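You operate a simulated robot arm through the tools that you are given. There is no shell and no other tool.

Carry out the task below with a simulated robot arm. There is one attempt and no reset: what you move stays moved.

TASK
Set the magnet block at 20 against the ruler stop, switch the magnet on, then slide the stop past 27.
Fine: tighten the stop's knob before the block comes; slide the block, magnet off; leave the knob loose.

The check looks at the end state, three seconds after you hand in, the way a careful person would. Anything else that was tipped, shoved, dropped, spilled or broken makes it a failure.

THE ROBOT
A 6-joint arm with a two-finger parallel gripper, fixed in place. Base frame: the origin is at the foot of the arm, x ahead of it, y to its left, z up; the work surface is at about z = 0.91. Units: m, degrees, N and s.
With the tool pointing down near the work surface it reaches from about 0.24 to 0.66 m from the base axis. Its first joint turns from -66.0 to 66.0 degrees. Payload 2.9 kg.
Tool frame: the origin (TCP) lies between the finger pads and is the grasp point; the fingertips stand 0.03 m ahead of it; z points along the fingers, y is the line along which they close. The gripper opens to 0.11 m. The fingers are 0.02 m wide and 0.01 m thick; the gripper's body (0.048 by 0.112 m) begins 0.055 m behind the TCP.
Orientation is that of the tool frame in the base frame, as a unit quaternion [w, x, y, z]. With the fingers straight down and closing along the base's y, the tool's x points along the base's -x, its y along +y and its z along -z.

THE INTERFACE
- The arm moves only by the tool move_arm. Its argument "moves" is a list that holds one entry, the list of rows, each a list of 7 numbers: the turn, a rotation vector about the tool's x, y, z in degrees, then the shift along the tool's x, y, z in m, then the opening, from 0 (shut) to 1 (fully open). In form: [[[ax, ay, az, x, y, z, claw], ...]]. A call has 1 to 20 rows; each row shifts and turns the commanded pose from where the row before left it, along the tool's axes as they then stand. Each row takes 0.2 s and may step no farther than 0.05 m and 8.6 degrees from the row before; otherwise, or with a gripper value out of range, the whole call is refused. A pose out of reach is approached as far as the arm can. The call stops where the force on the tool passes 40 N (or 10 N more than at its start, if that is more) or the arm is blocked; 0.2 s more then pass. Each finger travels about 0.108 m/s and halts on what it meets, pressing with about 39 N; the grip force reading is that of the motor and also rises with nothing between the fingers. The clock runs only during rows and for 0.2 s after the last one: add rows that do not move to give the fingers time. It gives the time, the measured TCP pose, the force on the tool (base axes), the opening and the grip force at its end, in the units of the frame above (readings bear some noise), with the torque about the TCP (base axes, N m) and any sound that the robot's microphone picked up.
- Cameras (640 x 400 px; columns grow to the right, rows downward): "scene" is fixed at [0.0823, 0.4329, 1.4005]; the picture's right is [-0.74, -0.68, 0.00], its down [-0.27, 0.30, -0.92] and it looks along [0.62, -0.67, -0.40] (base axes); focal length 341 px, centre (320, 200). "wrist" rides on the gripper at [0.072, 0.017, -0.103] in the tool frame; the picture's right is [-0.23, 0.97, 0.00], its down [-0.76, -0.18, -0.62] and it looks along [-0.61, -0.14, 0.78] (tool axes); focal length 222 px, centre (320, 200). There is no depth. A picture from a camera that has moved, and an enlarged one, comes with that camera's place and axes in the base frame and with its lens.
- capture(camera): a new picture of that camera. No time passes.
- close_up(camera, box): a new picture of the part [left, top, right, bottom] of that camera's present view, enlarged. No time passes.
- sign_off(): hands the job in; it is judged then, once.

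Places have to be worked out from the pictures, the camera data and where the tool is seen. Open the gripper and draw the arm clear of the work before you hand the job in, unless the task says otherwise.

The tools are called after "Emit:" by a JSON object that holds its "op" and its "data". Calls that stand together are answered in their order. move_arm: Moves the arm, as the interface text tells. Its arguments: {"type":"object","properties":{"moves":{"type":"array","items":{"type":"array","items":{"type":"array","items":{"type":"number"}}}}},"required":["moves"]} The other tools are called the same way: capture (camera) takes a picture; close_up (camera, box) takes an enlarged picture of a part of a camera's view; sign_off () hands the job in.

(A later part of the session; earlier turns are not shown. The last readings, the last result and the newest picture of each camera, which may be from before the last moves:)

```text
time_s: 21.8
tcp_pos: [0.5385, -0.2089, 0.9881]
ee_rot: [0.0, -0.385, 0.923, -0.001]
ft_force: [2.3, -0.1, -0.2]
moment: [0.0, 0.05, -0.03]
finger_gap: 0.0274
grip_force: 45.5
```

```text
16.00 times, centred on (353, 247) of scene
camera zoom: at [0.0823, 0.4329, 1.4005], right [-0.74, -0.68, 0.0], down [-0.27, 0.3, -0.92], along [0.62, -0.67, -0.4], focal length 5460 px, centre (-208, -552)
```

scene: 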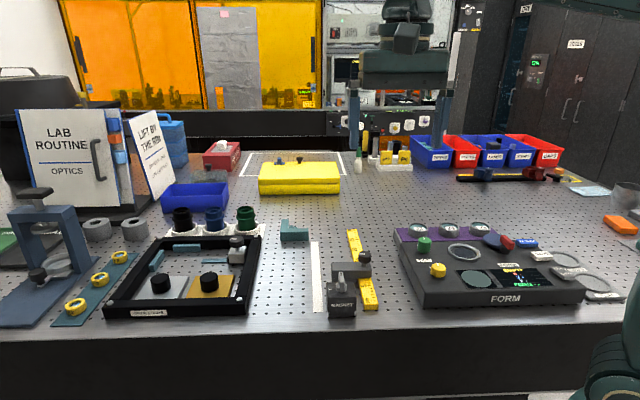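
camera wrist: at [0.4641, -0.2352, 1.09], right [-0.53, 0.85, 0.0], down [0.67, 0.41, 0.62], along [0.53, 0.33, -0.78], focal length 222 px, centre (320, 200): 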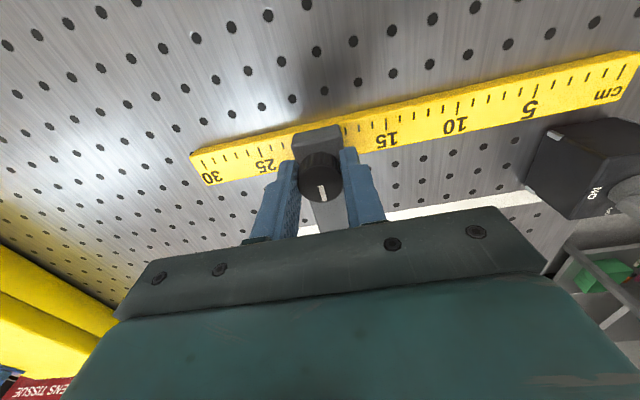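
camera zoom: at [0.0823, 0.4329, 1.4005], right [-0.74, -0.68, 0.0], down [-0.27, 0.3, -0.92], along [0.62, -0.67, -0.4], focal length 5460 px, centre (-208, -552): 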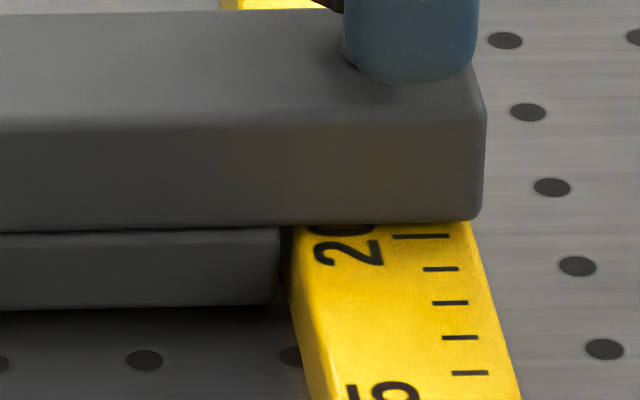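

The grip is clean and the stop hasn't moved. Now I'll turn the knob clockwise 24° and look at the torque and mark.

Emit:
{"op": "move_arm", "data": {"moves": [[[0, 0, 4, 0, 0, 0, 0.0], [0, 0, 4, 0, 0, 0, 0.0], [0, 0, 4, 0, 0, 0, 0.0], [0, 0, 4, 0, 0, 0, 0.0], [0, 0, 4, 0, 0, 0, 0.0], [0, 0, 4, 0, 0, 0, 0.0], [0, 0, 0, 0, 0, 0, 0.0]]]}}

Emit:
{"op": "close_up", "data": {"camera": "wrist", "box": [265, 100, 385, 220]}}

Emit:
{"op": "close_up", "data": {"camera": "scene", "box": [335, 225, 370, 258]}}

```text
time_s: 23.4
tcp_pos: [0.539, -0.2078, 0.9877]
ee_rot: [0.001, -0.184, 0.983, -0.001]
ft_force: [-1.9, 2.0, 19.0]
moment: [-0.14, 1.1, -0.01]
finger_gap: 0.0272
grip_force: 44.8
```

```text
3.33 times, centred on (325, 160) of wrist
camera zoom: at [0.4653, -0.2182, 1.0908], right [-0.14, 0.99, 0.0], down [0.77, 0.11, 0.62], along [0.62, 0.09, -0.78], focal length 740 px, centre (303, 333)
```

zoom: 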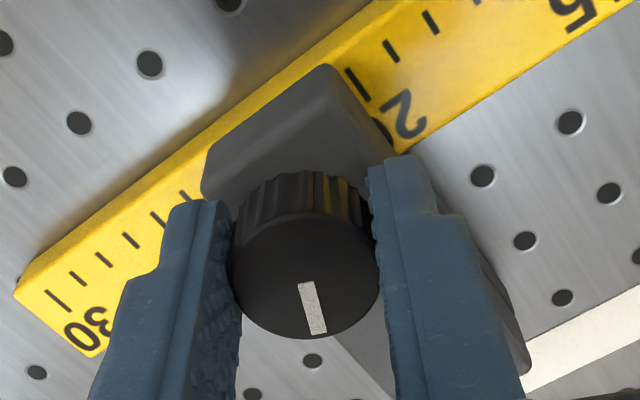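

```text
12.12 times, centred on (352, 242) of scene
camera zoom: at [0.0819, 0.4331, 1.4005], right [-0.74, -0.68, 0.0], down [-0.27, 0.3, -0.92], along [0.62, -0.67, -0.4], focal length 4137 px, centre (-74, -303)
```

zoom: 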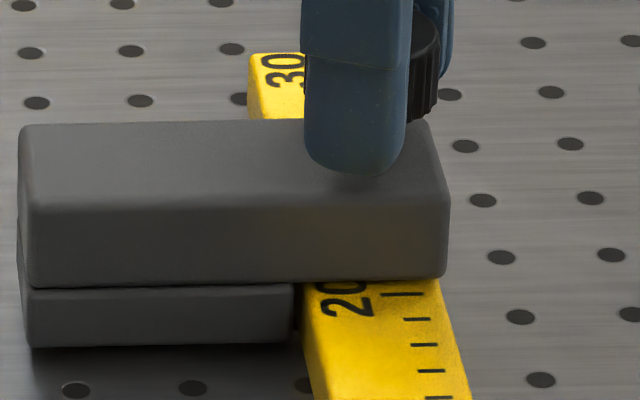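

The knob follows freely clockwise with no torque yet. I'll continue another 32°.

Emit:
{"op": "move_arm", "data": {"moves": [[[0, 0, 4, 0, 0, -0.0003, 0.0], [0, 0, 4, 0, 0, -0.0003, 0.0], [0, 0, 4, 0, 0, 0, 0.0], [0, 0, 4, 0, 0, 0, 0.0], [0, 0, 4, 0, 0, 0, 0.0], [0, 0, 4, 0, 0, 0, 0.0], [0, 0, 4, 0, 0, 0, 0.0], [0, 0, 4, 0, 0, 0, 0.0], [0, 0, 0, 0, 0, 0, 0.0]]]}}

Emit:
{"op": "close_up", "data": {"camera": "wrist", "box": [265, 100, 385, 220]}}

```text
time_s: 25.4
tcp_pos: [0.5394, -0.208, 0.9864]
ee_rot: [-0.001, 0.094, 0.996, 0.001]
ft_force: [9.3, 12.5, 5.7]
moment: [0.13, -0.78, 0.0]
finger_gap: 0.0271
grip_force: 45.4
```

```text
3.33 times, centred on (325, 160) of wrist
camera zoom: at [0.4711, -0.1768, 1.0909], right [0.41, 0.91, 0.0], down [0.71, -0.32, 0.62], along [0.57, -0.25, -0.78], focal length 740 px, centre (303, 333)
```

zoom: 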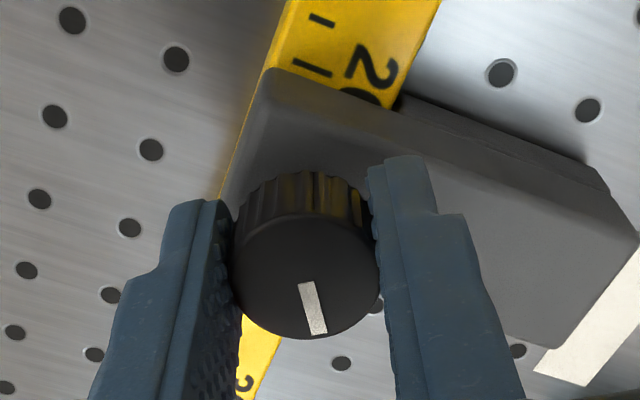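

It has turned 56° so far and still turns freely. I'll continue toward a quarter turn while watching for torque.

Emit:
{"op": "move_arm", "data": {"moves": [[[0, 0, 4, 0, 0, 0, 0.0], [0, 0, 4, 0, 0, 0, 0.0], [0, 0, 4, 0, 0, 0, 0.0], [0, 0, 4, 0, 0, 0, 0.0], [0, 0, 4, 0, 0, 0, 0.0], [0, 0, 4, 0, 0, 0, 0.0], [0, 0, 4, 0, 0, 0, 0.0], [0, 0, 4, 0, 0, 0, 0.0], [0, 0, 0, 0, 0, 0, 0.0]]]}}

Emit:
{"op": "close_up", "data": {"camera": "wrist", "box": [265, 100, 385, 220]}}

Emit:
{"op": "close_up", "data": {"camera": "scene", "box": [335, 225, 370, 258]}}

```text
time_s: 27.4
tcp_pos: [0.5393, -0.206, 0.9872]
ee_rot: [0.0, 0.363, 0.932, -0.001]
ft_force: [10.6, 18.4, -1.6]
moment: [-0.26, -0.84, 0.02]
finger_gap: 0.0272
grip_force: 45.0
```

```text
3.33 times, centred on (325, 160) of wrist
camera zoom: at [0.498, -0.1447, 1.0909], right [0.83, 0.56, 0.0], down [0.44, -0.65, 0.62], along [0.35, -0.52, -0.78], focal length 740 px, centre (303, 333)
```

zoom: 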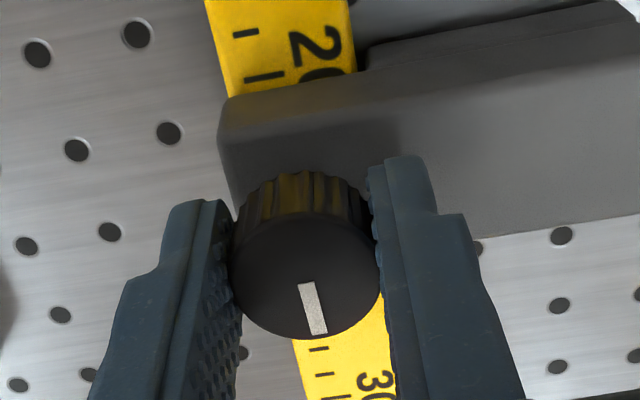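

```text
12.12 times, centred on (352, 242) of scene
camera zoom: at [0.0826, 0.4334, 1.4003], right [-0.74, -0.68, 0.0], down [-0.27, 0.3, -0.92], along [0.62, -0.67, -0.4], focal length 4137 px, centre (-74, -303)
```

zoom: 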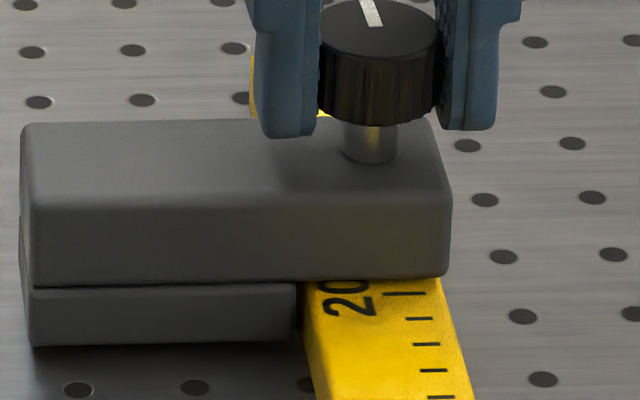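

The knob has turned 88° with no slip and the stop still reads 20, but there is no tightening torque yet. I'll keep turning clockwise.

Emit:
{"op": "move_arm", "data": {"moves": [[[0, 0, 4, 0, 0, 0, 0.0], [0, 0, 4, 0, 0, 0, 0.0], [0, 0, 4, 0, 0, 0, 0.0], [0, 0, 4, 0, 0, 0, 0.0], [0, 0, 4, 0, 0, 0, 0.0], [0, 0, 4, 0, 0, 0, 0.0], [0, 0, 4, 0, 0, 0, 0.0], [0, 0, 4, 0, 0, 0, 0.0], [0, 0, 0, 0, 0, 0, 0.0]]]}}

Emit:
{"op": "close_up", "data": {"camera": "wrist", "box": [265, 100, 385, 220]}}

Emit:
{"op": "close_up", "data": {"camera": "scene", "box": [338, 236, 368, 258]}}

```text
time_s: 29.4
tcp_pos: [0.5413, -0.206, 0.9882]
ee_rot: [0.003, 0.606, 0.796, 0.001]
ft_force: [25.9, 15.4, 4.2]
moment: [0.67, -0.22, 0.47]
finger_gap: 0.0271
grip_force: 45.1
```

```text
3.33 times, centred on (325, 160) of wrist
camera zoom: at [0.5369, -0.1313, 1.0912], right [1.0, 0.04, 0.01], down [0.03, -0.78, 0.62], along [0.03, -0.62, -0.78], focal length 740 px, centre (303, 333)
```

zoom: 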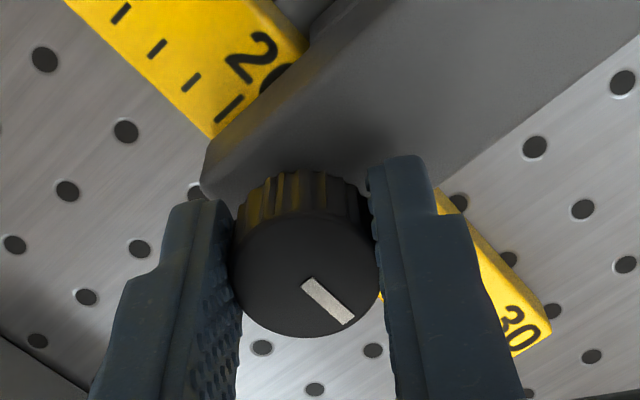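

```text
16.00 times, centred on (353, 247) of scene
camera zoom: at [0.0829, 0.4334, 1.4003], right [-0.74, -0.68, 0.0], down [-0.27, 0.3, -0.92], along [0.62, -0.67, -0.4], focal length 5460 px, centre (-208, -552)
```

zoom: 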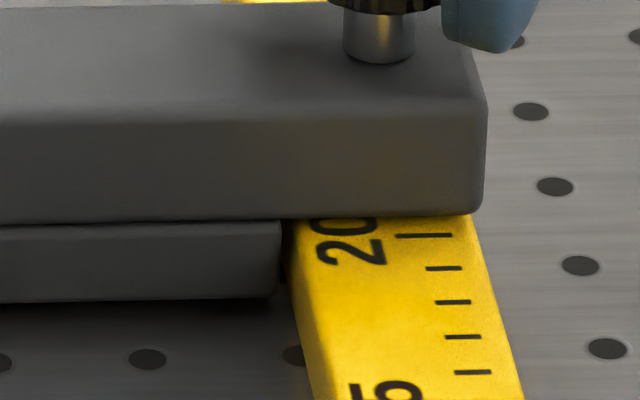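

Torque rose and the knob's mark lagged the tool, so the knob hit its tight end at about 90°. I'll release it, rise a little and re-measure where the face sits.

Emit:
{"op": "move_arm", "data": {"moves": [[[0, 0, 0, 0, 0, 0, 0.5], [0, 0, 0, 0, 0, 0, 0.5], [0, 0, 0, 0, 0, -0.03, 0.5], [0, 0, -7.5, 0, 0, 0, 0.5], [0, 0, -7.5, 0, 0, 0, 0.5], [0, 0, -7.5, 0, 0, 0, 0.5], [0, 0, -7, 0, 0, 0, 0.5], [0, 0, 0, 0, 0, 0, 0.5]]]}}

Emit:
{"op": "close_up", "data": {"camera": "scene", "box": [338, 236, 368, 258]}}

Emit:
{"op": "capture", "data": {"camera": "wrist"}}

```text
time_s: 31.2
tcp_pos: [0.5366, -0.2071, 1.0181]
ee_rot: [0.0, 0.385, 0.923, 0.0]
ft_force: [0.8, 0.3, 0.3]
moment: [0.02, 0.01, -0.01]
finger_gap: 0.0549
grip_force: 0.1
```

```text
16.00 times, centred on (353, 247) of scene
camera zoom: at [0.0823, 0.4329, 1.4005], right [-0.74, -0.68, 0.0], down [-0.27, 0.3, -0.92], along [0.62, -0.67, -0.4], focal length 5460 px, centre (-208, -552)
```

zoom: 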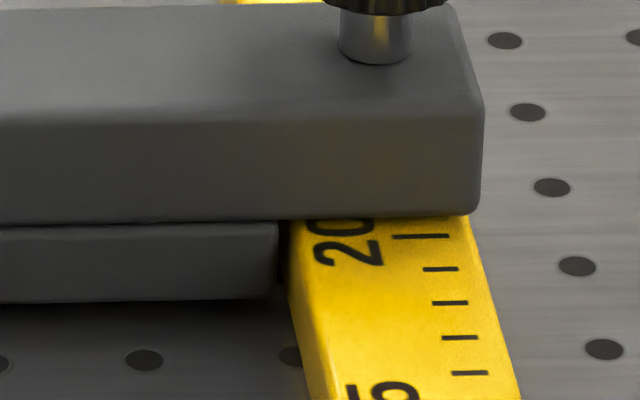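

```text
taken
camera wrist: at [0.4986, -0.144, 1.1208], right [0.85, 0.53, 0.0], down [0.41, -0.67, 0.62], along [0.33, -0.53, -0.78], focal length 222 px, centre (320, 200)
```

wrist: 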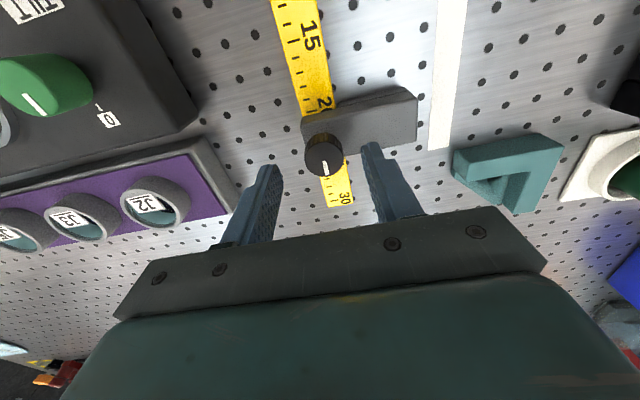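

The stop crept to about 20.15 while the knob was being tightened. I'd like it closer to 20, so I'll re-grip the knob, loosen it, nudge the stop back and tighten again. First I'll check the centring over the knob.

Emit:
{"op": "close_up", "data": {"camera": "wrist", "box": [275, 105, 375, 205]}}

Emit:
{"op": "close_up", "data": {"camera": "wrist", "box": [290, 80, 350, 130]}}

```text
4.00 times, centred on (325, 155) of wrist
camera zoom: at [0.4986, -0.144, 1.1208], right [0.85, 0.53, 0.0], down [0.41, -0.67, 0.62], along [0.33, -0.53, -0.78], focal length 888 px, centre (300, 380)
```

zoom: 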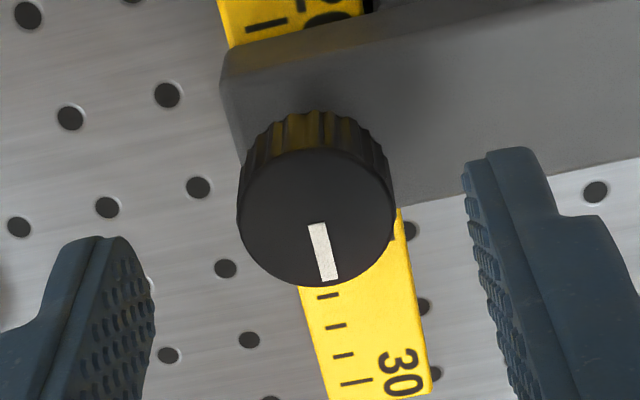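

```text
8.00 times, centred on (320, 105) of wrist
camera zoom: at [0.4986, -0.144, 1.1208], right [0.85, 0.53, 0.0], down [0.41, -0.67, 0.62], along [0.33, -0.53, -0.78], focal length 1777 px, centre (320, 960)
```

zoom: 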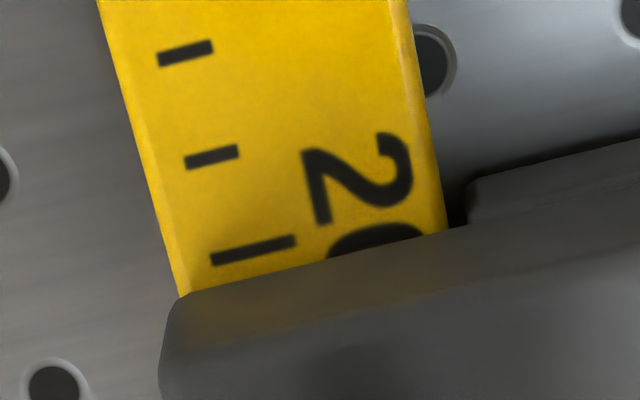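

The knob is 2.6 mm off along tool y. The mark now points straight up the scale, which is the tight position. I'll recentre, lower, grip and loosen counter-clockwise by a quarter turn.

Emit:
{"op": "move_arm", "data": {"moves": [[[0, 0, 0, -0.0007, 0.0026, 0, 0.5], [0, 0, 0, 0, 0, 0.0305, 0.5], [0, 0, 0, 0, 0, 0, 0.5], [0, 0, 0, 0, 0, 0, 0.0], [0, 0, 0, 0, 0, 0, 0.0], [0, 0, 0, 0, 0, 0, 0.0]]]}}

Emit:
{"op": "close_up", "data": {"camera": "wrist", "box": [265, 100, 385, 220]}}

```text
time_s: 32.6
tcp_pos: [0.5401, -0.2076, 0.9858]
ee_rot: [-0.001, 0.387, 0.922, -0.001]
ft_force: [-15.4, -15.6, 3.0]
moment: [-0.21, 0.31, -0.01]
finger_gap: 0.0276
grip_force: 44.9
```

```text
3.33 times, centred on (325, 160) of wrist
camera zoom: at [0.5018, -0.143, 1.0899], right [0.85, 0.52, 0.0], down [0.41, -0.67, 0.62], along [0.32, -0.53, -0.78], focal length 740 px, centre (303, 333)
```

zoom: 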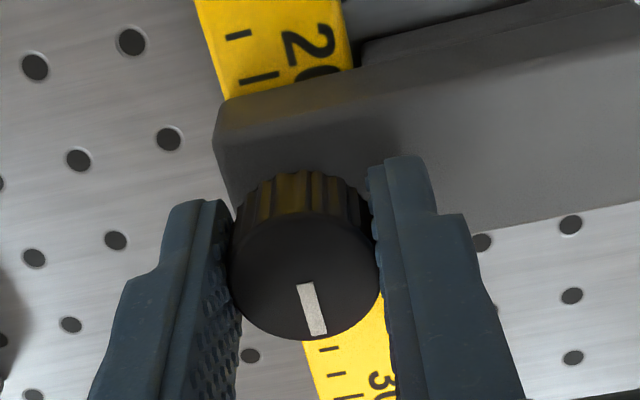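

I overshot the centring slightly, giving about 22 N of side load. I'll ease that and turn the knob back counter-clockwise 90° to loosen it.

Emit:
{"op": "move_arm", "data": {"moves": [[[0, 0, 0, 0, -0.0015, 0, 0.0], [0, 0, 0, 0, 0, 0, 0.0], [0, 0, -5, 0, 0, 0, 0.0], [0, 0, -5, 0, 0, 0, 0.0], [0, 0, -5, 0, 0, 0, 0.0], [0, 0, -5, 0, 0, 0, 0.0], [0, 0, -5, 0, 0, 0, 0.0], [0, 0, -5, 0, 0, 0, 0.0], [0, 0, -5, 0, 0, 0, 0.0], [0, 0, -5, 0, 0, 0, 0.0], [0, 0, -5, 0, 0, 0, 0.0], [0, 0, -5, 0, 0, 0, 0.0], [0, 0, -5, 0, 0, 0, 0.0], [0, 0, -5, 0, 0, 0, 0.0], [0, 0, -5, 0, 0, 0, 0.0], [0, 0, -5, 0, 0, 0, 0.0], [0, 0, -5, 0, 0, 0, 0.0], [0, 0, -5, 0, 0, 0, 0.0], [0, 0, -5, 0, 0, 0, 0.0], [0, 0, -4, 0, 0, 0, 0.0]]]}}

Emit:
{"op": "close_up", "data": {"camera": "wrist", "box": [265, 100, 385, 220]}}

Emit:
{"op": "close_up", "data": {"camera": "scene", "box": [338, 236, 368, 258]}}

```text
time_s: 36.8
tcp_pos: [0.5396, -0.2084, 0.9861]
ee_rot: [0.0, -0.373, 0.928, -0.001]
ft_force: [-3.4, -1.8, -6.9]
moment: [-0.27, 0.58, 0.02]
finger_gap: 0.0273
grip_force: 45.1
```

```text
3.33 times, centred on (325, 160) of wrist
camera zoom: at [0.4755, -0.2457, 1.0899], right [-0.51, 0.86, 0.0], down [0.67, 0.4, 0.62], along [0.54, 0.32, -0.78], focal length 740 px, centre (303, 333)
```

zoom: 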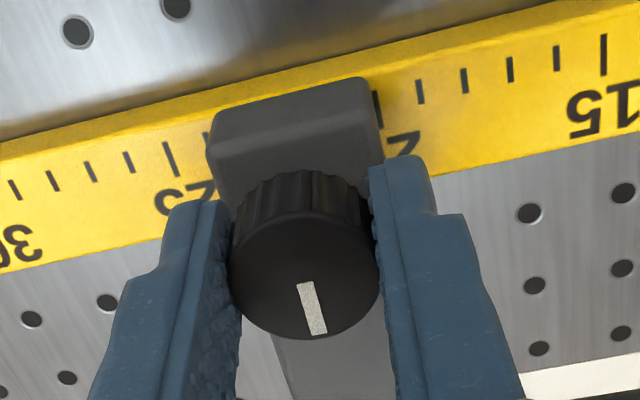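

```text
16.00 times, centred on (353, 247) of scene
camera zoom: at [0.0823, 0.4329, 1.4006], right [-0.74, -0.68, 0.0], down [-0.27, 0.3, -0.92], along [0.62, -0.67, -0.4], focal length 5460 px, centre (-208, -552)
```

zoom: 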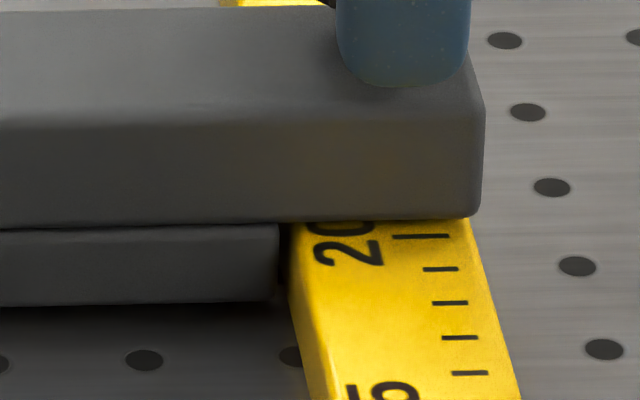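

It is loose again with the mark along the arm, and the face now reads about 20.07. Tightening adds roughly a millimetre, so I'll nudge it back 1.4 mm and then tighten with a clockwise 95° turn.

Emit:
{"op": "move_arm", "data": {"moves": [[[0, 0, 0, 0, 0.0014, 0, 0.0], [0, 0, 0, 0, 0, 0, 0.0], [0, 0, 0, 0, 0, 0, 0.0]]]}}

Emit:
{"op": "close_up", "data": {"camera": "scene", "box": [338, 236, 368, 258]}}

```text
time_s: 37.6
tcp_pos: [0.5394, -0.2066, 0.9857]
ee_rot: [0.0, -0.373, 0.928, -0.001]
ft_force: [-1.4, -4.0, -8.3]
moment: [0.35, -0.6, -0.02]
finger_gap: 0.0271
grip_force: 45.0
```

```text
16.00 times, centred on (353, 247) of scene
camera zoom: at [0.0823, 0.4328, 1.4006], right [-0.74, -0.68, 0.0], down [-0.27, 0.3, -0.92], along [0.62, -0.67, -0.4], focal length 5460 px, centre (-208, -552)
```

zoom: 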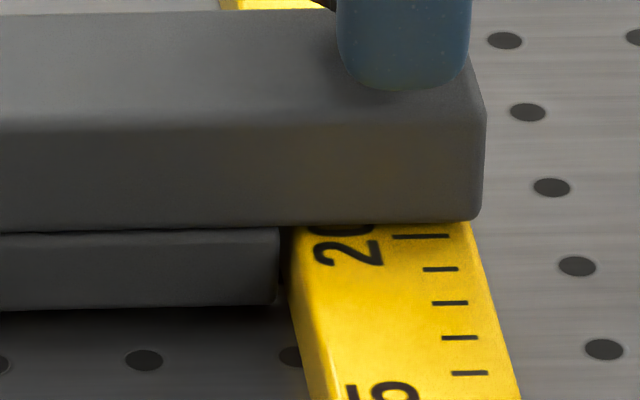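

That reads about 19.98. I'll go back another 0.7 mm to allow for the creep and then tighten.

Emit:
{"op": "move_arm", "data": {"moves": [[[0, 0, 0, 0, 0.0007, 0, 0.0], [0, 0, 5, 0, 0, 0, 0.0], [0, 0, 5, 0, 0, 0, 0.0], [0, 0, 5, 0, 0, 0, 0.0], [0, 0, 5, 0, 0, 0, 0.0], [0, 0, 5, 0, 0, 0, 0.0], [0, 0, 5, 0, 0, 0, 0.0], [0, 0, 5, 0, 0, 0, 0.0], [0, 0, 5, 0, 0, 0, 0.0], [0, 0, 5, 0, 0, 0, 0.0], [0, 0, 5, 0, 0, 0, 0.0], [0, 0, 5, 0, 0, 0, 0.0], [0, 0, 5, 0, 0, 0, 0.0], [0, 0, 5, 0, 0, 0, 0.0], [0, 0, 5, 0, 0, 0, 0.0], [0, 0, 5, 0, 0, 0, 0.0], [0, 0, 5, 0, 0, 0, 0.0], [0, 0, 5, 0, 0, 0, 0.0], [0, 0, 5, 0, 0, 0, 0.0], [0, 0, 0, 0, 0, 0, 0.0]]]}}

Emit:
{"op": "close_up", "data": {"camera": "scene", "box": [338, 236, 368, 258]}}

Emit:
{"op": "close_up", "data": {"camera": "wrist", "box": [265, 100, 385, 220]}}

```text
time_s: 41.8
tcp_pos: [0.5391, -0.2066, 0.9865]
ee_rot: [0.001, 0.392, 0.92, -0.001]
ft_force: [12.6, -1.9, -15.8]
moment: [0.01, -0.23, 0.16]
finger_gap: 0.0272
grip_force: 45.3
```

```text
16.00 times, centred on (353, 247) of scene
camera zoom: at [0.0829, 0.4328, 1.4005], right [-0.74, -0.68, 0.0], down [-0.27, 0.3, -0.92], along [0.62, -0.67, -0.4], focal length 5460 px, centre (-208, -552)
```

zoom: 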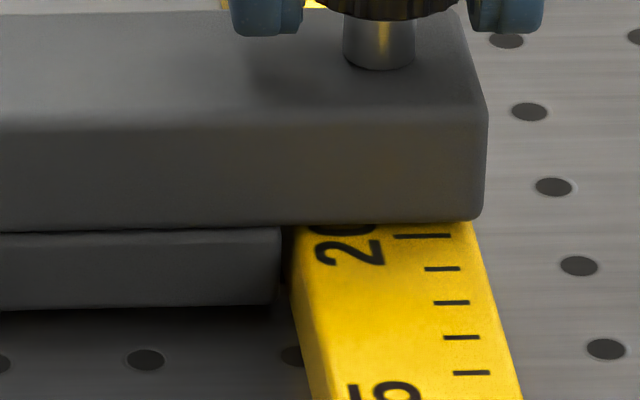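

```text
3.33 times, centred on (325, 160) of wrist
camera zoom: at [0.5009, -0.141, 1.09], right [0.86, 0.51, 0.0], down [0.4, -0.67, 0.62], along [0.32, -0.54, -0.78], focal length 740 px, centre (303, 333)
```

zoom: 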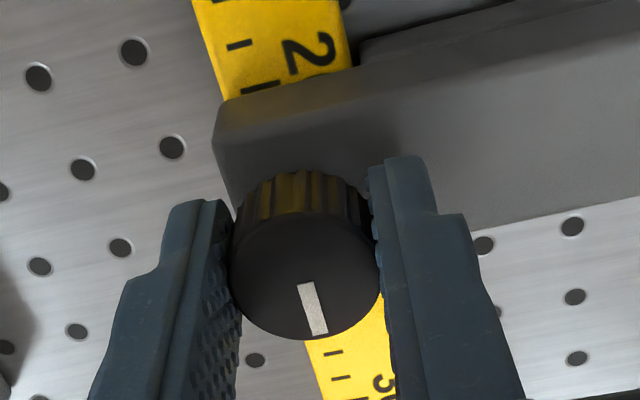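

The face reads about 19.97 and torque is starting to rise (+0.16 N·m). I'll turn 8° more to seat it, release and re-check.

Emit:
{"op": "move_arm", "data": {"moves": [[[0, 0, 4, 0, 0, 0, 0.0], [0, 0, 4, 0, 0, 0, 0.0], [0, 0, 0, 0, 0, 0, 0.0], [0, 0, 0, 0, 0, 0, 0.5], [0, 0, 0, 0, 0, 0, 0.5], [0, 0, 0, 0, 0, -0.03, 0.5], [0, 0, -8, 0, 0, 0, 0.5], [0, 0, 0, 0, 0, 0, 0.5]]]}}

Emit:
{"op": "close_up", "data": {"camera": "scene", "box": [338, 236, 368, 258]}}

Emit:
{"op": "close_up", "data": {"camera": "wrist", "box": [275, 85, 375, 205]}}

Emit:
{"op": "close_up", "data": {"camera": "wrist", "box": [290, 80, 350, 130]}}

```text
time_s: 43.6
tcp_pos: [0.5398, -0.2063, 1.0174]
ee_rot: [0.0, 0.392, 0.92, 0.001]
ft_force: [-0.2, 0.1, 0.6]
moment: [0.02, -0.01, -0.03]
finger_gap: 0.055
grip_force: 0.1
```

```text
16.00 times, centred on (353, 247) of scene
camera zoom: at [0.0823, 0.4329, 1.4005], right [-0.74, -0.68, 0.0], down [-0.27, 0.3, -0.92], along [0.62, -0.67, -0.4], focal length 5460 px, centre (-208, -552)
```

zoom: 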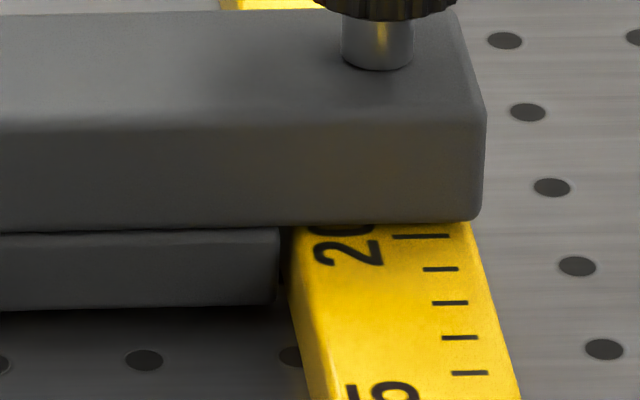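

```text
3.33 times, centred on (325, 145) of wrist
camera zoom: at [0.5024, -0.1412, 1.121], right [0.86, 0.51, 0.0], down [0.4, -0.67, 0.62], along [0.32, -0.54, -0.78], focal length 740 px, centre (303, 383)
```

zoom: 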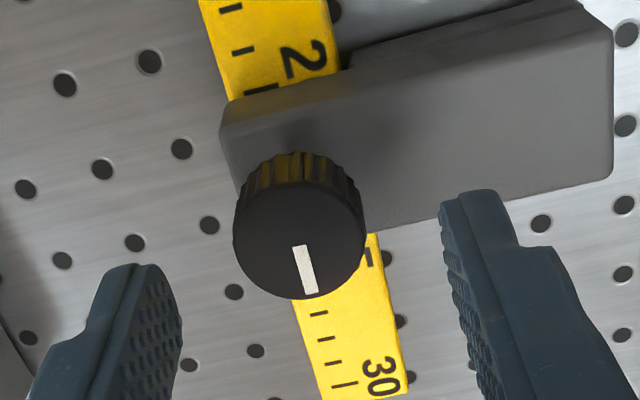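

```text
8.00 times, centred on (320, 105) of wrist
camera zoom: at [0.5024, -0.1412, 1.121], right [0.86, 0.51, 0.0], down [0.4, -0.67, 0.62], along [0.32, -0.54, -0.78], focal length 1777 px, centre (320, 960)
```

zoom: 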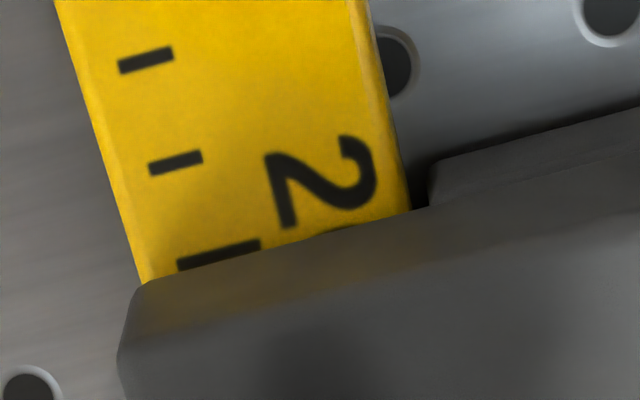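

The face reads 19.98 with the knob tight (mark up-scale). Now I'll lift, go back over the magnet block with the fingers open and look at the lever from above it.

Emit:
{"op": "move_arm", "data": {"moves": [[[0, 0, 0, 0, 0, -0.043, 0.5], [0, 0, 0, 0.0446, 0.01166, 0, 0.5], [0, 0, 0, 0.0446, 0.01166, 0, 0.5], [0, 0, 0, 0.0446, 0.01166, 0, 0.5], [0, 0, 0, 0.0446, 0.01166, 0, 0.5], [0, 0, 0, 0.0446, 0.01166, 0, 0.5], [0, 0, 0, 0, 0, 0, 0.5]]]}}

Emit:
{"op": "capture", "data": {"camera": "wrist"}}

Emit:
{"op": "close_up", "data": {"camera": "scene", "box": [300, 215, 400, 325]}}

```text
time_s: 45.2
tcp_pos: [0.4269, -0.0073, 1.0623]
ee_rot: [0.001, 0.394, 0.919, 0.0]
ft_force: [-0.3, 0.3, -0.6]
moment: [0.0, 0.01, -0.01]
finger_gap: 0.055
grip_force: 0.0
```

```text
taken
camera wrist: at [0.3895, 0.0572, 1.166], right [0.86, 0.51, 0.0], down [0.4, -0.67, 0.62], along [0.32, -0.54, -0.78], focal length 222 px, centre (320, 200)
```

wrist: 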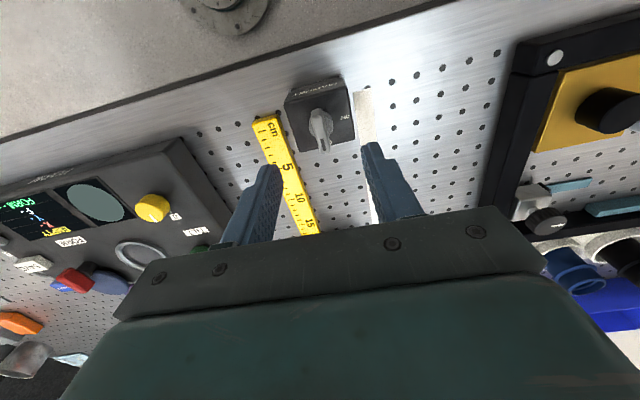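

```text
3.64 times, centred on (350, 270) of scene
camera zoom: at [0.0822, 0.433, 1.4005], right [-0.74, -0.68, 0.0], down [-0.27, 0.3, -0.92], along [0.62, -0.67, -0.4], focal length 1241 px, centre (211, -54)
```

zoom: 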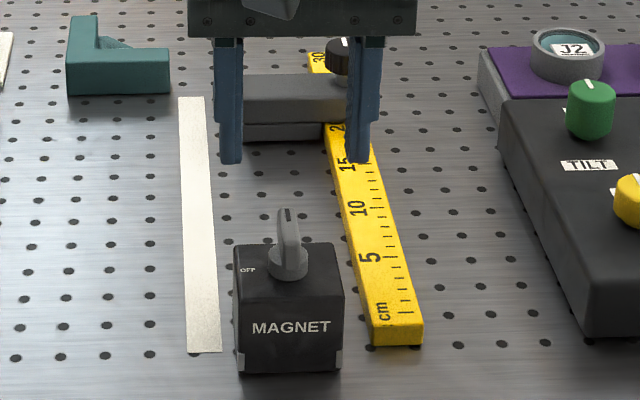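

The tool is above the block. I'll zoom in on the lever to measure its centre and heading relative to the fingers.

Emit:
{"op": "close_up", "data": {"camera": "wrist", "box": [270, 70, 370, 170]}}

Emit:
{"op": "close_up", "data": {"camera": "scene", "box": [320, 265, 370, 320]}}

```text
4.00 times, centred on (320, 120) of wrist
camera zoom: at [0.3895, 0.0572, 1.166], right [0.86, 0.51, 0.0], down [0.4, -0.67, 0.62], along [0.32, -0.54, -0.78], focal length 888 px, centre (320, 520)
```

zoom: 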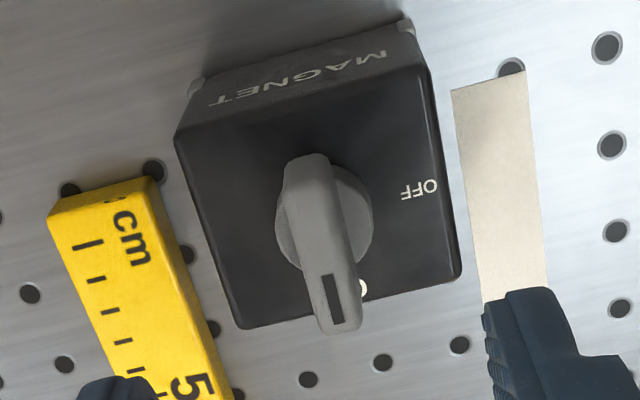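

```text
7.27 times, centred on (345, 292) of scene
camera zoom: at [0.0822, 0.433, 1.4005], right [-0.74, -0.68, 0.0], down [-0.27, 0.3, -0.92], along [0.62, -0.67, -0.4], focal length 2482 px, centre (138, -473)
```

zoom: 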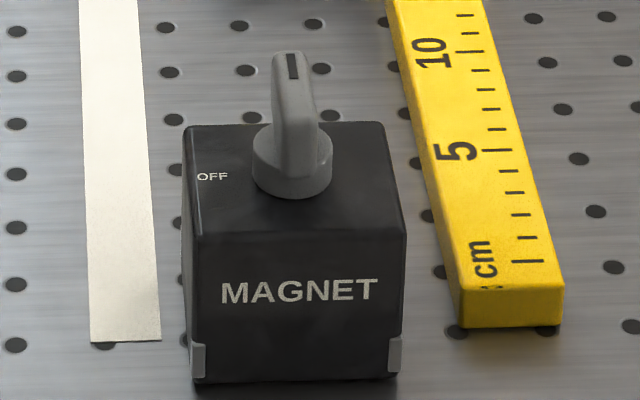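

The block is centred at about s=0.306, n=0.299 with its top at z≈0.96, and the lever's bar top is at z≈0.989. I'll shift over the bar and lower so the fingertips sit on either side of the bar, just above its disc.

Emit:
{"op": "move_arm", "data": {"moves": [[[0, 0, 0, 0.0025, 0.002, 0, 0.5], [0, 0, 0, 0, 0, 0.028, 0.5], [0, 0, 0, 0, 0, 0.028, 0.5], [0, 0, 0, 0, 0, 0, 0.5]]]}}

Emit:
{"op": "close_up", "data": {"camera": "scene", "box": [310, 245, 380, 320]}}

Emit:
{"op": "close_up", "data": {"camera": "wrist", "box": [260, 110, 380, 220]}}

```text
time_s: 46.2
tcp_pos: [0.4256, -0.0035, 1.0052]
ee_rot: [0.0, 0.393, 0.919, 0.0]
ft_force: [0.0, 0.1, -0.1]
moment: [0.0, -0.02, -0.04]
finger_gap: 0.0549
grip_force: 0.0
```

```text
5.33 times, centred on (345, 282) of scene
camera zoom: at [0.0823, 0.4329, 1.4005], right [-0.74, -0.68, 0.0], down [-0.27, 0.3, -0.92], along [0.62, -0.67, -0.4], focal length 1820 px, centre (187, -240)
```

zoom: 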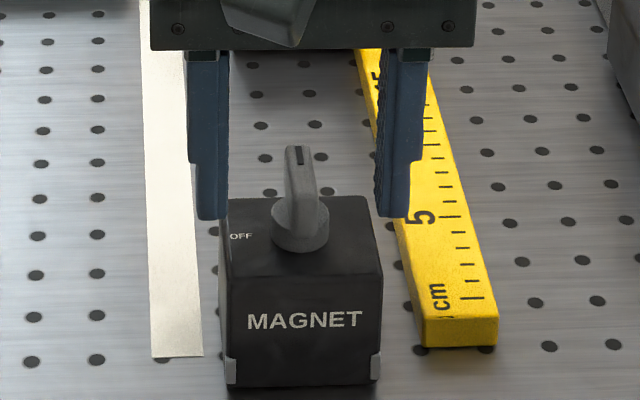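

```text
3.64 times, centred on (320, 165) of wrist
camera zoom: at [0.3873, 0.0614, 1.1086], right [0.86, 0.51, 0.0], down [0.4, -0.67, 0.62], along [0.32, -0.54, -0.78], focal length 808 px, centre (320, 327)
```

zoom: 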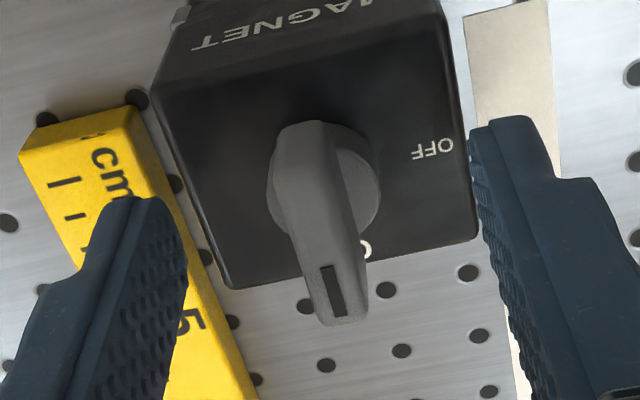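

The fingers straddle the lever with about 1 mm of offset and 2.5° of misalignment. I'll correct both and close on the bar.

Emit:
{"op": "move_arm", "data": {"moves": [[[0, 0, 2.5, 0, 0.001, 0, 0.5], [0, 0, 0, 0, 0, 0, 0.5], [0, 0, 0, 0, 0, 0, 0.0], [0, 0, 0, 0, 0, 0, 0.0], [0, 0, 0, 0, 0, 0, 0.0]]]}}

Emit:
{"op": "close_up", "data": {"camera": "wrist", "box": [260, 110, 380, 220]}}

Emit:
{"op": "close_up", "data": {"camera": "scene", "box": [310, 245, 380, 320]}}

```text
time_s: 47.4
tcp_pos: [0.4262, -0.0036, 1.0034]
ee_rot: [-0.001, 0.413, 0.911, -0.001]
ft_force: [-6.6, -7.3, 1.9]
moment: [-0.47, 0.37, 0.82]
finger_gap: 0.0103
grip_force: 38.7
```

```text
3.64 times, centred on (320, 165) of wrist
camera zoom: at [0.3911, 0.0632, 1.1075], right [0.88, 0.47, 0.0], down [0.37, -0.69, 0.62], along [0.29, -0.55, -0.78], focal length 808 px, centre (320, 327)
```

zoom: 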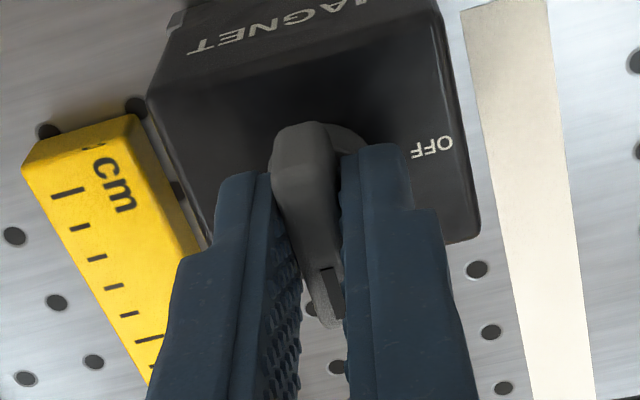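

```text
5.33 times, centred on (345, 282) of scene
camera zoom: at [0.0821, 0.4328, 1.4006], right [-0.74, -0.68, 0.0], down [-0.27, 0.3, -0.92], along [0.62, -0.67, -0.4], focal length 1820 px, centre (187, -240)
```

zoom: 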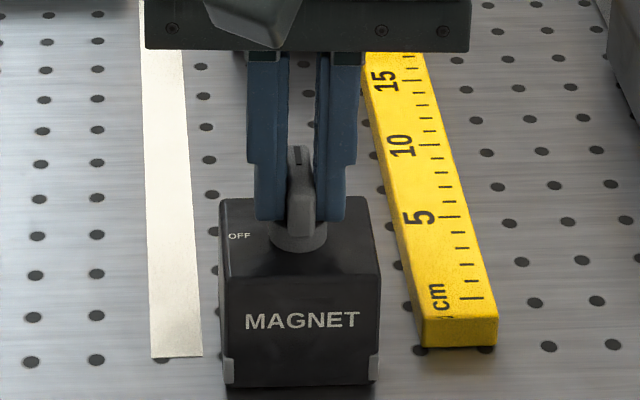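

The bar is gripped at 10 mm width, with a torque showing my yaw is a few degrees too far clockwise against the lever's end stop. I'll rotate counter-clockwise toward OFF.

Emit:
{"op": "move_arm", "data": {"moves": [[[0, 0, -4, 0, 0, 0, 0.0], [0, 0, -4, 0, 0, 0, 0.0], [0, 0, -4, 0, 0, 0, 0.0], [0, 0, -4, 0, 0, 0, 0.0], [0, 0, -4, 0, 0, 0, 0.0], [0, 0, -4, 0, 0, 0, 0.0], [0, 0, 0, 0, 0, 0, 0.0]]]}}

Emit:
{"op": "close_up", "data": {"camera": "scene", "box": [310, 245, 380, 320]}}

```text
time_s: 49.0
tcp_pos: [0.4259, 0.0013, 1.0034]
ee_rot: [0.0, 0.212, 0.977, 0.0]
ft_force: [2.5, 1.3, 0.0]
moment: [0.03, -0.47, 0.0]
finger_gap: 0.0097
grip_force: 39.0
```

```text
5.33 times, centred on (345, 282) of scene
camera zoom: at [0.0823, 0.433, 1.4005], right [-0.74, -0.68, 0.0], down [-0.27, 0.3, -0.92], along [0.62, -0.67, -0.4], focal length 1820 px, centre (187, -240)
```

zoom: 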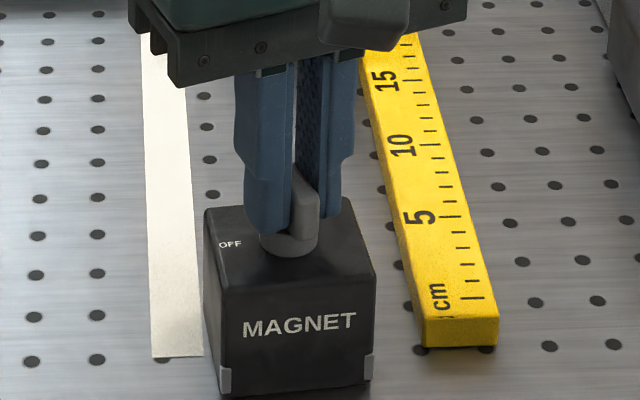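

The block itself seems to have rotated with the lever, so something differs from my assumption. I'll look closely before doing anything more.

Emit:
{"op": "capture", "data": {"camera": "wrist"}}

Emit:
{"op": "close_up", "data": {"camera": "wrist", "box": [250, 90, 390, 220]}}

Emit:
{"op": "close_up", "data": {"camera": "scene", "box": [325, 265, 375, 320]}}

```text
taken
camera wrist: at [0.3678, 0.0465, 1.1068], right [0.61, 0.79, 0.0], down [0.62, -0.48, 0.62], along [0.49, -0.38, -0.78], focal length 222 px, centre (320, 200)
```

wrist: 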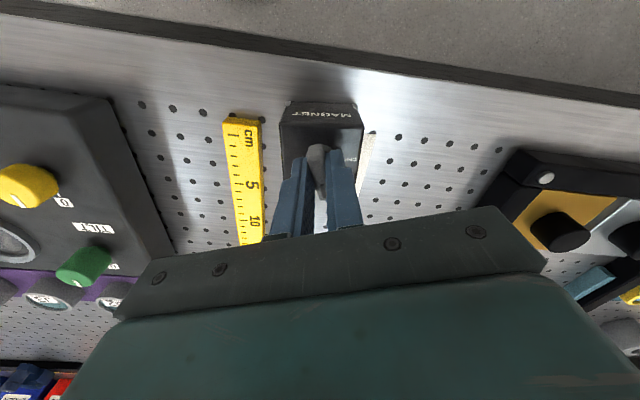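

```text
3.08 times, centred on (320, 155) of wrist
camera zoom: at [0.3678, 0.0465, 1.1068], right [0.61, 0.79, 0.0], down [0.62, -0.48, 0.62], along [0.49, -0.38, -0.78], focal length 684 px, centre (320, 338)
```

zoom: 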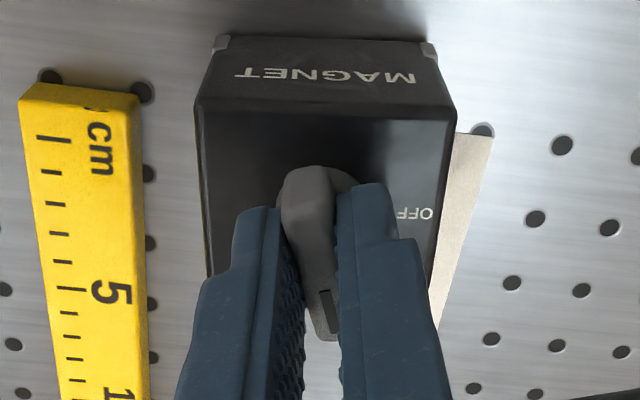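

```text
7.27 times, centred on (350, 292) of scene
camera zoom: at [0.0823, 0.433, 1.4005], right [-0.74, -0.68, 0.0], down [-0.27, 0.3, -0.92], along [0.62, -0.67, -0.4], focal length 2482 px, centre (102, -473)
```

zoom: 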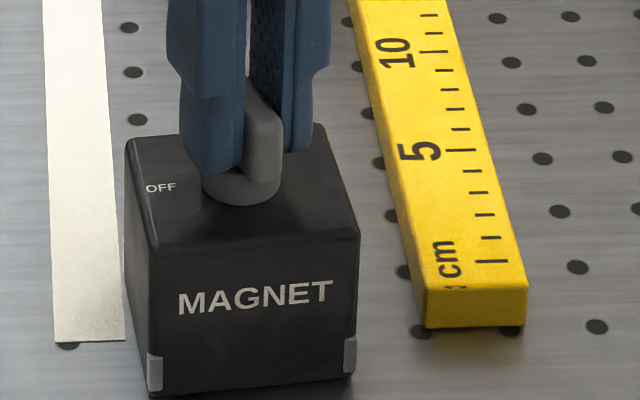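

Measured against the tool, the lever has turned about 15–20° relative to the block while the block yawed only some 5°. So the lever does turn, with friction, and the magnet let go. I'll continue slowly counter-clockwise and watch both.

Emit:
{"op": "move_arm", "data": {"moves": [[[0, 0, -3, 0, 0, 0, 0.0], [0, 0, -3, 0, 0, 0, 0.0], [0, 0, -3, 0, 0, 0, 0.0], [0, 0, -3, 0, 0, 0, 0.0], [0, 0, -3, 0, 0, 0, 0.0], [0, 0, -3, 0, 0, 0, 0.0], [0, 0, 0, 0, 0, 0, 0.0]]]}}

Emit:
{"op": "close_up", "data": {"camera": "wrist", "box": [250, 90, 390, 220]}}

Emit:
{"op": "close_up", "data": {"camera": "scene", "box": [325, 265, 375, 320]}}

```text
time_s: 50.6
tcp_pos: [0.4262, -0.0018, 1.0039]
ee_rot: [0.0, 0.058, 0.998, -0.001]
ft_force: [-0.1, -0.1, 0.7]
moment: [-0.01, 0.04, -0.01]
finger_gap: 0.0095
grip_force: 39.2
```

```text
3.08 times, centred on (320, 155) of wrist
camera zoom: at [0.3562, 0.0251, 1.1079], right [0.34, 0.94, 0.0], down [0.74, -0.27, 0.62], along [0.59, -0.21, -0.78], focal length 684 px, centre (320, 338)
```

zoom: 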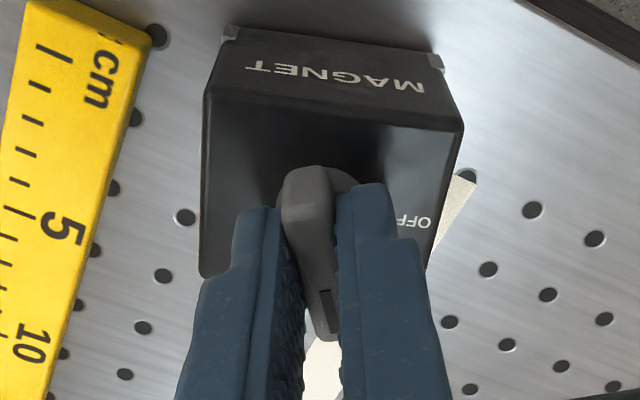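

```text
7.27 times, centred on (350, 292) of scene
camera zoom: at [0.0824, 0.4329, 1.4005], right [-0.74, -0.68, 0.0], down [-0.27, 0.3, -0.92], along [0.62, -0.67, -0.4], focal length 2482 px, centre (102, -473)
```

zoom: 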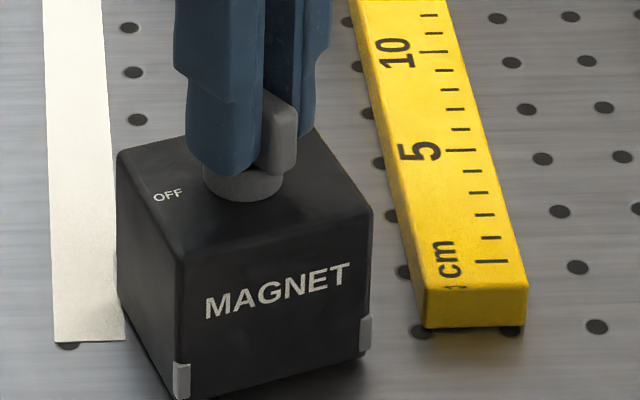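

The block is now free and follows the lever, because the lever's friction beats the block's friction on the table. I'll press the block down lightly through the lever so it stays put while I turn toward OFF.

Emit:
{"op": "move_arm", "data": {"moves": [[[0, 0, 0, 0, 0, 0.001, 0.0], [0, 0, 0, 0, 0, 0.001, 0.0], [0, 0, 0, 0, 0, 0, 0.0]]]}}

```text
time_s: 51.4
tcp_pos: [0.4266, -0.0014, 1.0034]
ee_rot: [0.002, 0.06, 0.998, -0.001]
ft_force: [-8.7, -2.0, 27.6]
moment: [0.08, 0.67, -0.03]
finger_gap: 0.0097
grip_force: 38.7
```

That gives 27.6 N of downward press. Now I'll turn counter-clockwise slowly and check whether the block stays in place.

Emit:
{"op": "move_arm", "data": {"moves": [[[0, 0, -3, 0, 0, 0, 0.0], [0, 0, -3, 0, 0, 0, 0.0], [0, 0, -3, 0, 0, 0, 0.0], [0, 0, -3, 0, 0, 0, 0.0], [0, 0, -3, 0, 0, 0, 0.0], [0, 0, -3, 0, 0, 0, 0.0], [0, 0, -3, 0, 0, 0, 0.0], [0, 0, 0, 0, 0, 0, 0.0]]]}}

Emit:
{"op": "close_up", "data": {"camera": "wrist", "box": [250, 90, 390, 220]}}

Emit:
{"op": "close_up", "data": {"camera": "scene", "box": [325, 265, 375, 320]}}

```text
time_s: 53.2
tcp_pos: [0.4259, -0.0002, 1.0026]
ee_rot: [0.002, -0.125, 0.992, -0.001]
ft_force: [0.6, -7.7, 26.0]
moment: [0.02, -0.7, -0.02]
finger_gap: 0.0095
grip_force: 39.2
```

```text
3.08 times, centred on (320, 155) of wrist
camera zoom: at [0.3525, -0.0026, 1.1056], right [-0.02, 1.0, 0.0], down [0.78, 0.02, 0.63], along [0.63, 0.01, -0.78], focal length 684 px, centre (320, 338)
```

zoom: 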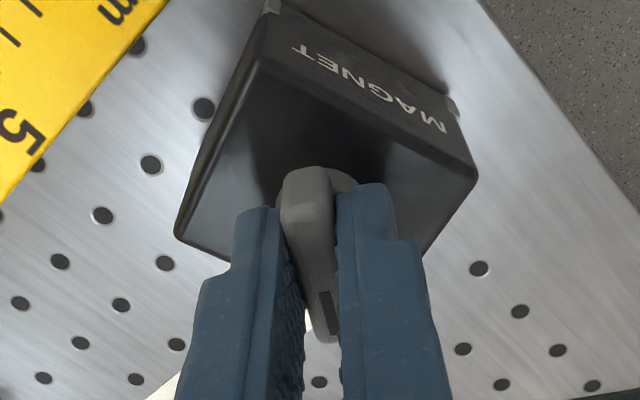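

```text
7.27 times, centred on (350, 292) of scene
camera zoom: at [0.0819, 0.4327, 1.4006], right [-0.74, -0.68, 0.0], down [-0.27, 0.3, -0.92], along [0.62, -0.67, -0.4], focal length 2482 px, centre (102, -473)
```

zoom: 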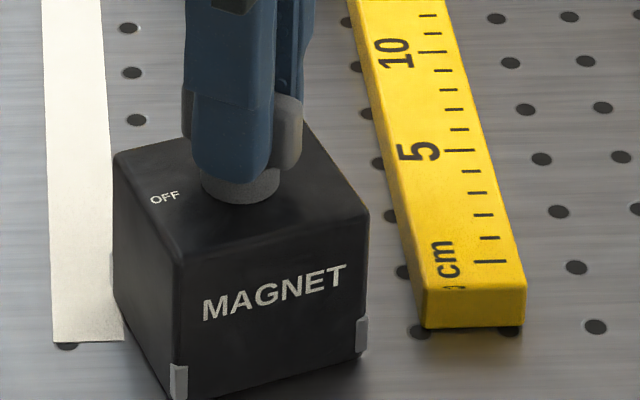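

That worked: the block held still while the lever turned to about 41° from ON. I'll continue about 48° more toward OFF with the same press.

Emit:
{"op": "move_arm", "data": {"moves": [[[0, 0, -3, 0, 0, 0, 0.0], [0, 0, -3, 0, 0, 0, 0.0], [0, 0, -3, 0, 0, 0, 0.0], [0, 0, -3, 0, 0, 0, 0.0], [0, 0, -3, 0, 0, 0, 0.0], [0, 0, -3, 0, 0, 0, 0.0], [0, 0, -3, 0, 0, 0, 0.0], [0, 0, -3, 0, 0, 0, 0.0], [0, 0, -3, 0, 0, 0, 0.0], [0, 0, -3, 0, 0, 0, 0.0], [0, 0, -3, 0, 0, 0, 0.0], [0, 0, -3, 0, 0, 0, 0.0], [0, 0, -3, 0, 0, 0, 0.0], [0, 0, -3, 0, 0, 0, 0.0], [0, 0, -3, 0, 0, 0, 0.0], [0, 0, -3, 0, 0, 0, 0.0], [0, 0, 0, 0, 0, 0, 0.0]]]}}

Emit:
{"op": "close_up", "data": {"camera": "wrist", "box": [250, 90, 390, 220]}}

Emit:
{"op": "close_up", "data": {"camera": "scene", "box": [325, 265, 375, 320]}}

```text
time_s: 56.8
tcp_pos: [0.4263, -0.0009, 1.0017]
ee_rot: [0.002, -0.517, 0.856, 0.0]
ft_force: [4.3, 0.4, 25.1]
moment: [0.44, -0.16, -0.41]
finger_gap: 0.0094
grip_force: 39.4
```

```text
3.08 times, centred on (320, 155) of wrist
camera zoom: at [0.3781, -0.0562, 1.1056], right [-0.76, 0.65, 0.0], down [0.51, 0.59, 0.62], along [0.41, 0.47, -0.78], focal length 684 px, centre (320, 338)
```

zoom: 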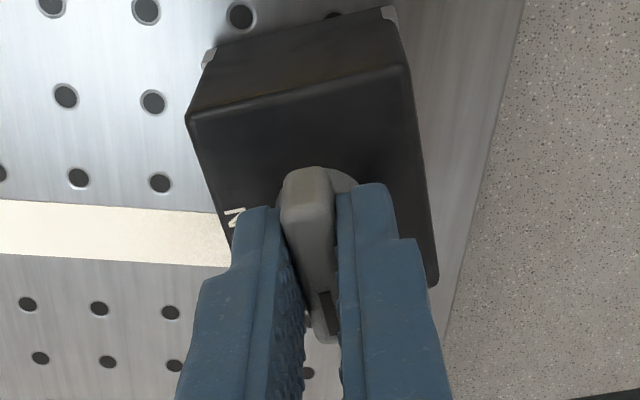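

```text
7.27 times, centred on (350, 292) of scene
camera zoom: at [0.082, 0.433, 1.4005], right [-0.74, -0.68, 0.0], down [-0.27, 0.3, -0.92], along [0.62, -0.67, -0.4], focal length 2482 px, centre (102, -473)
```

zoom: 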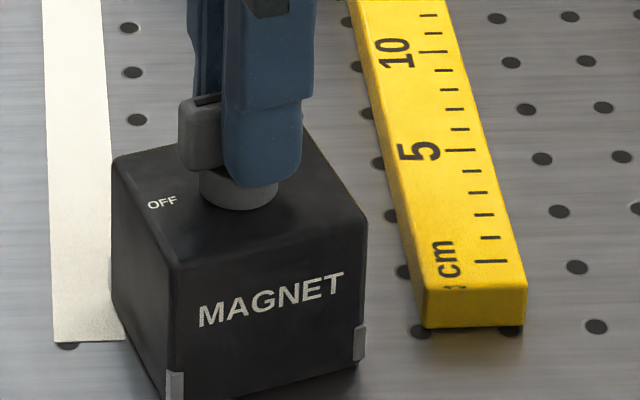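

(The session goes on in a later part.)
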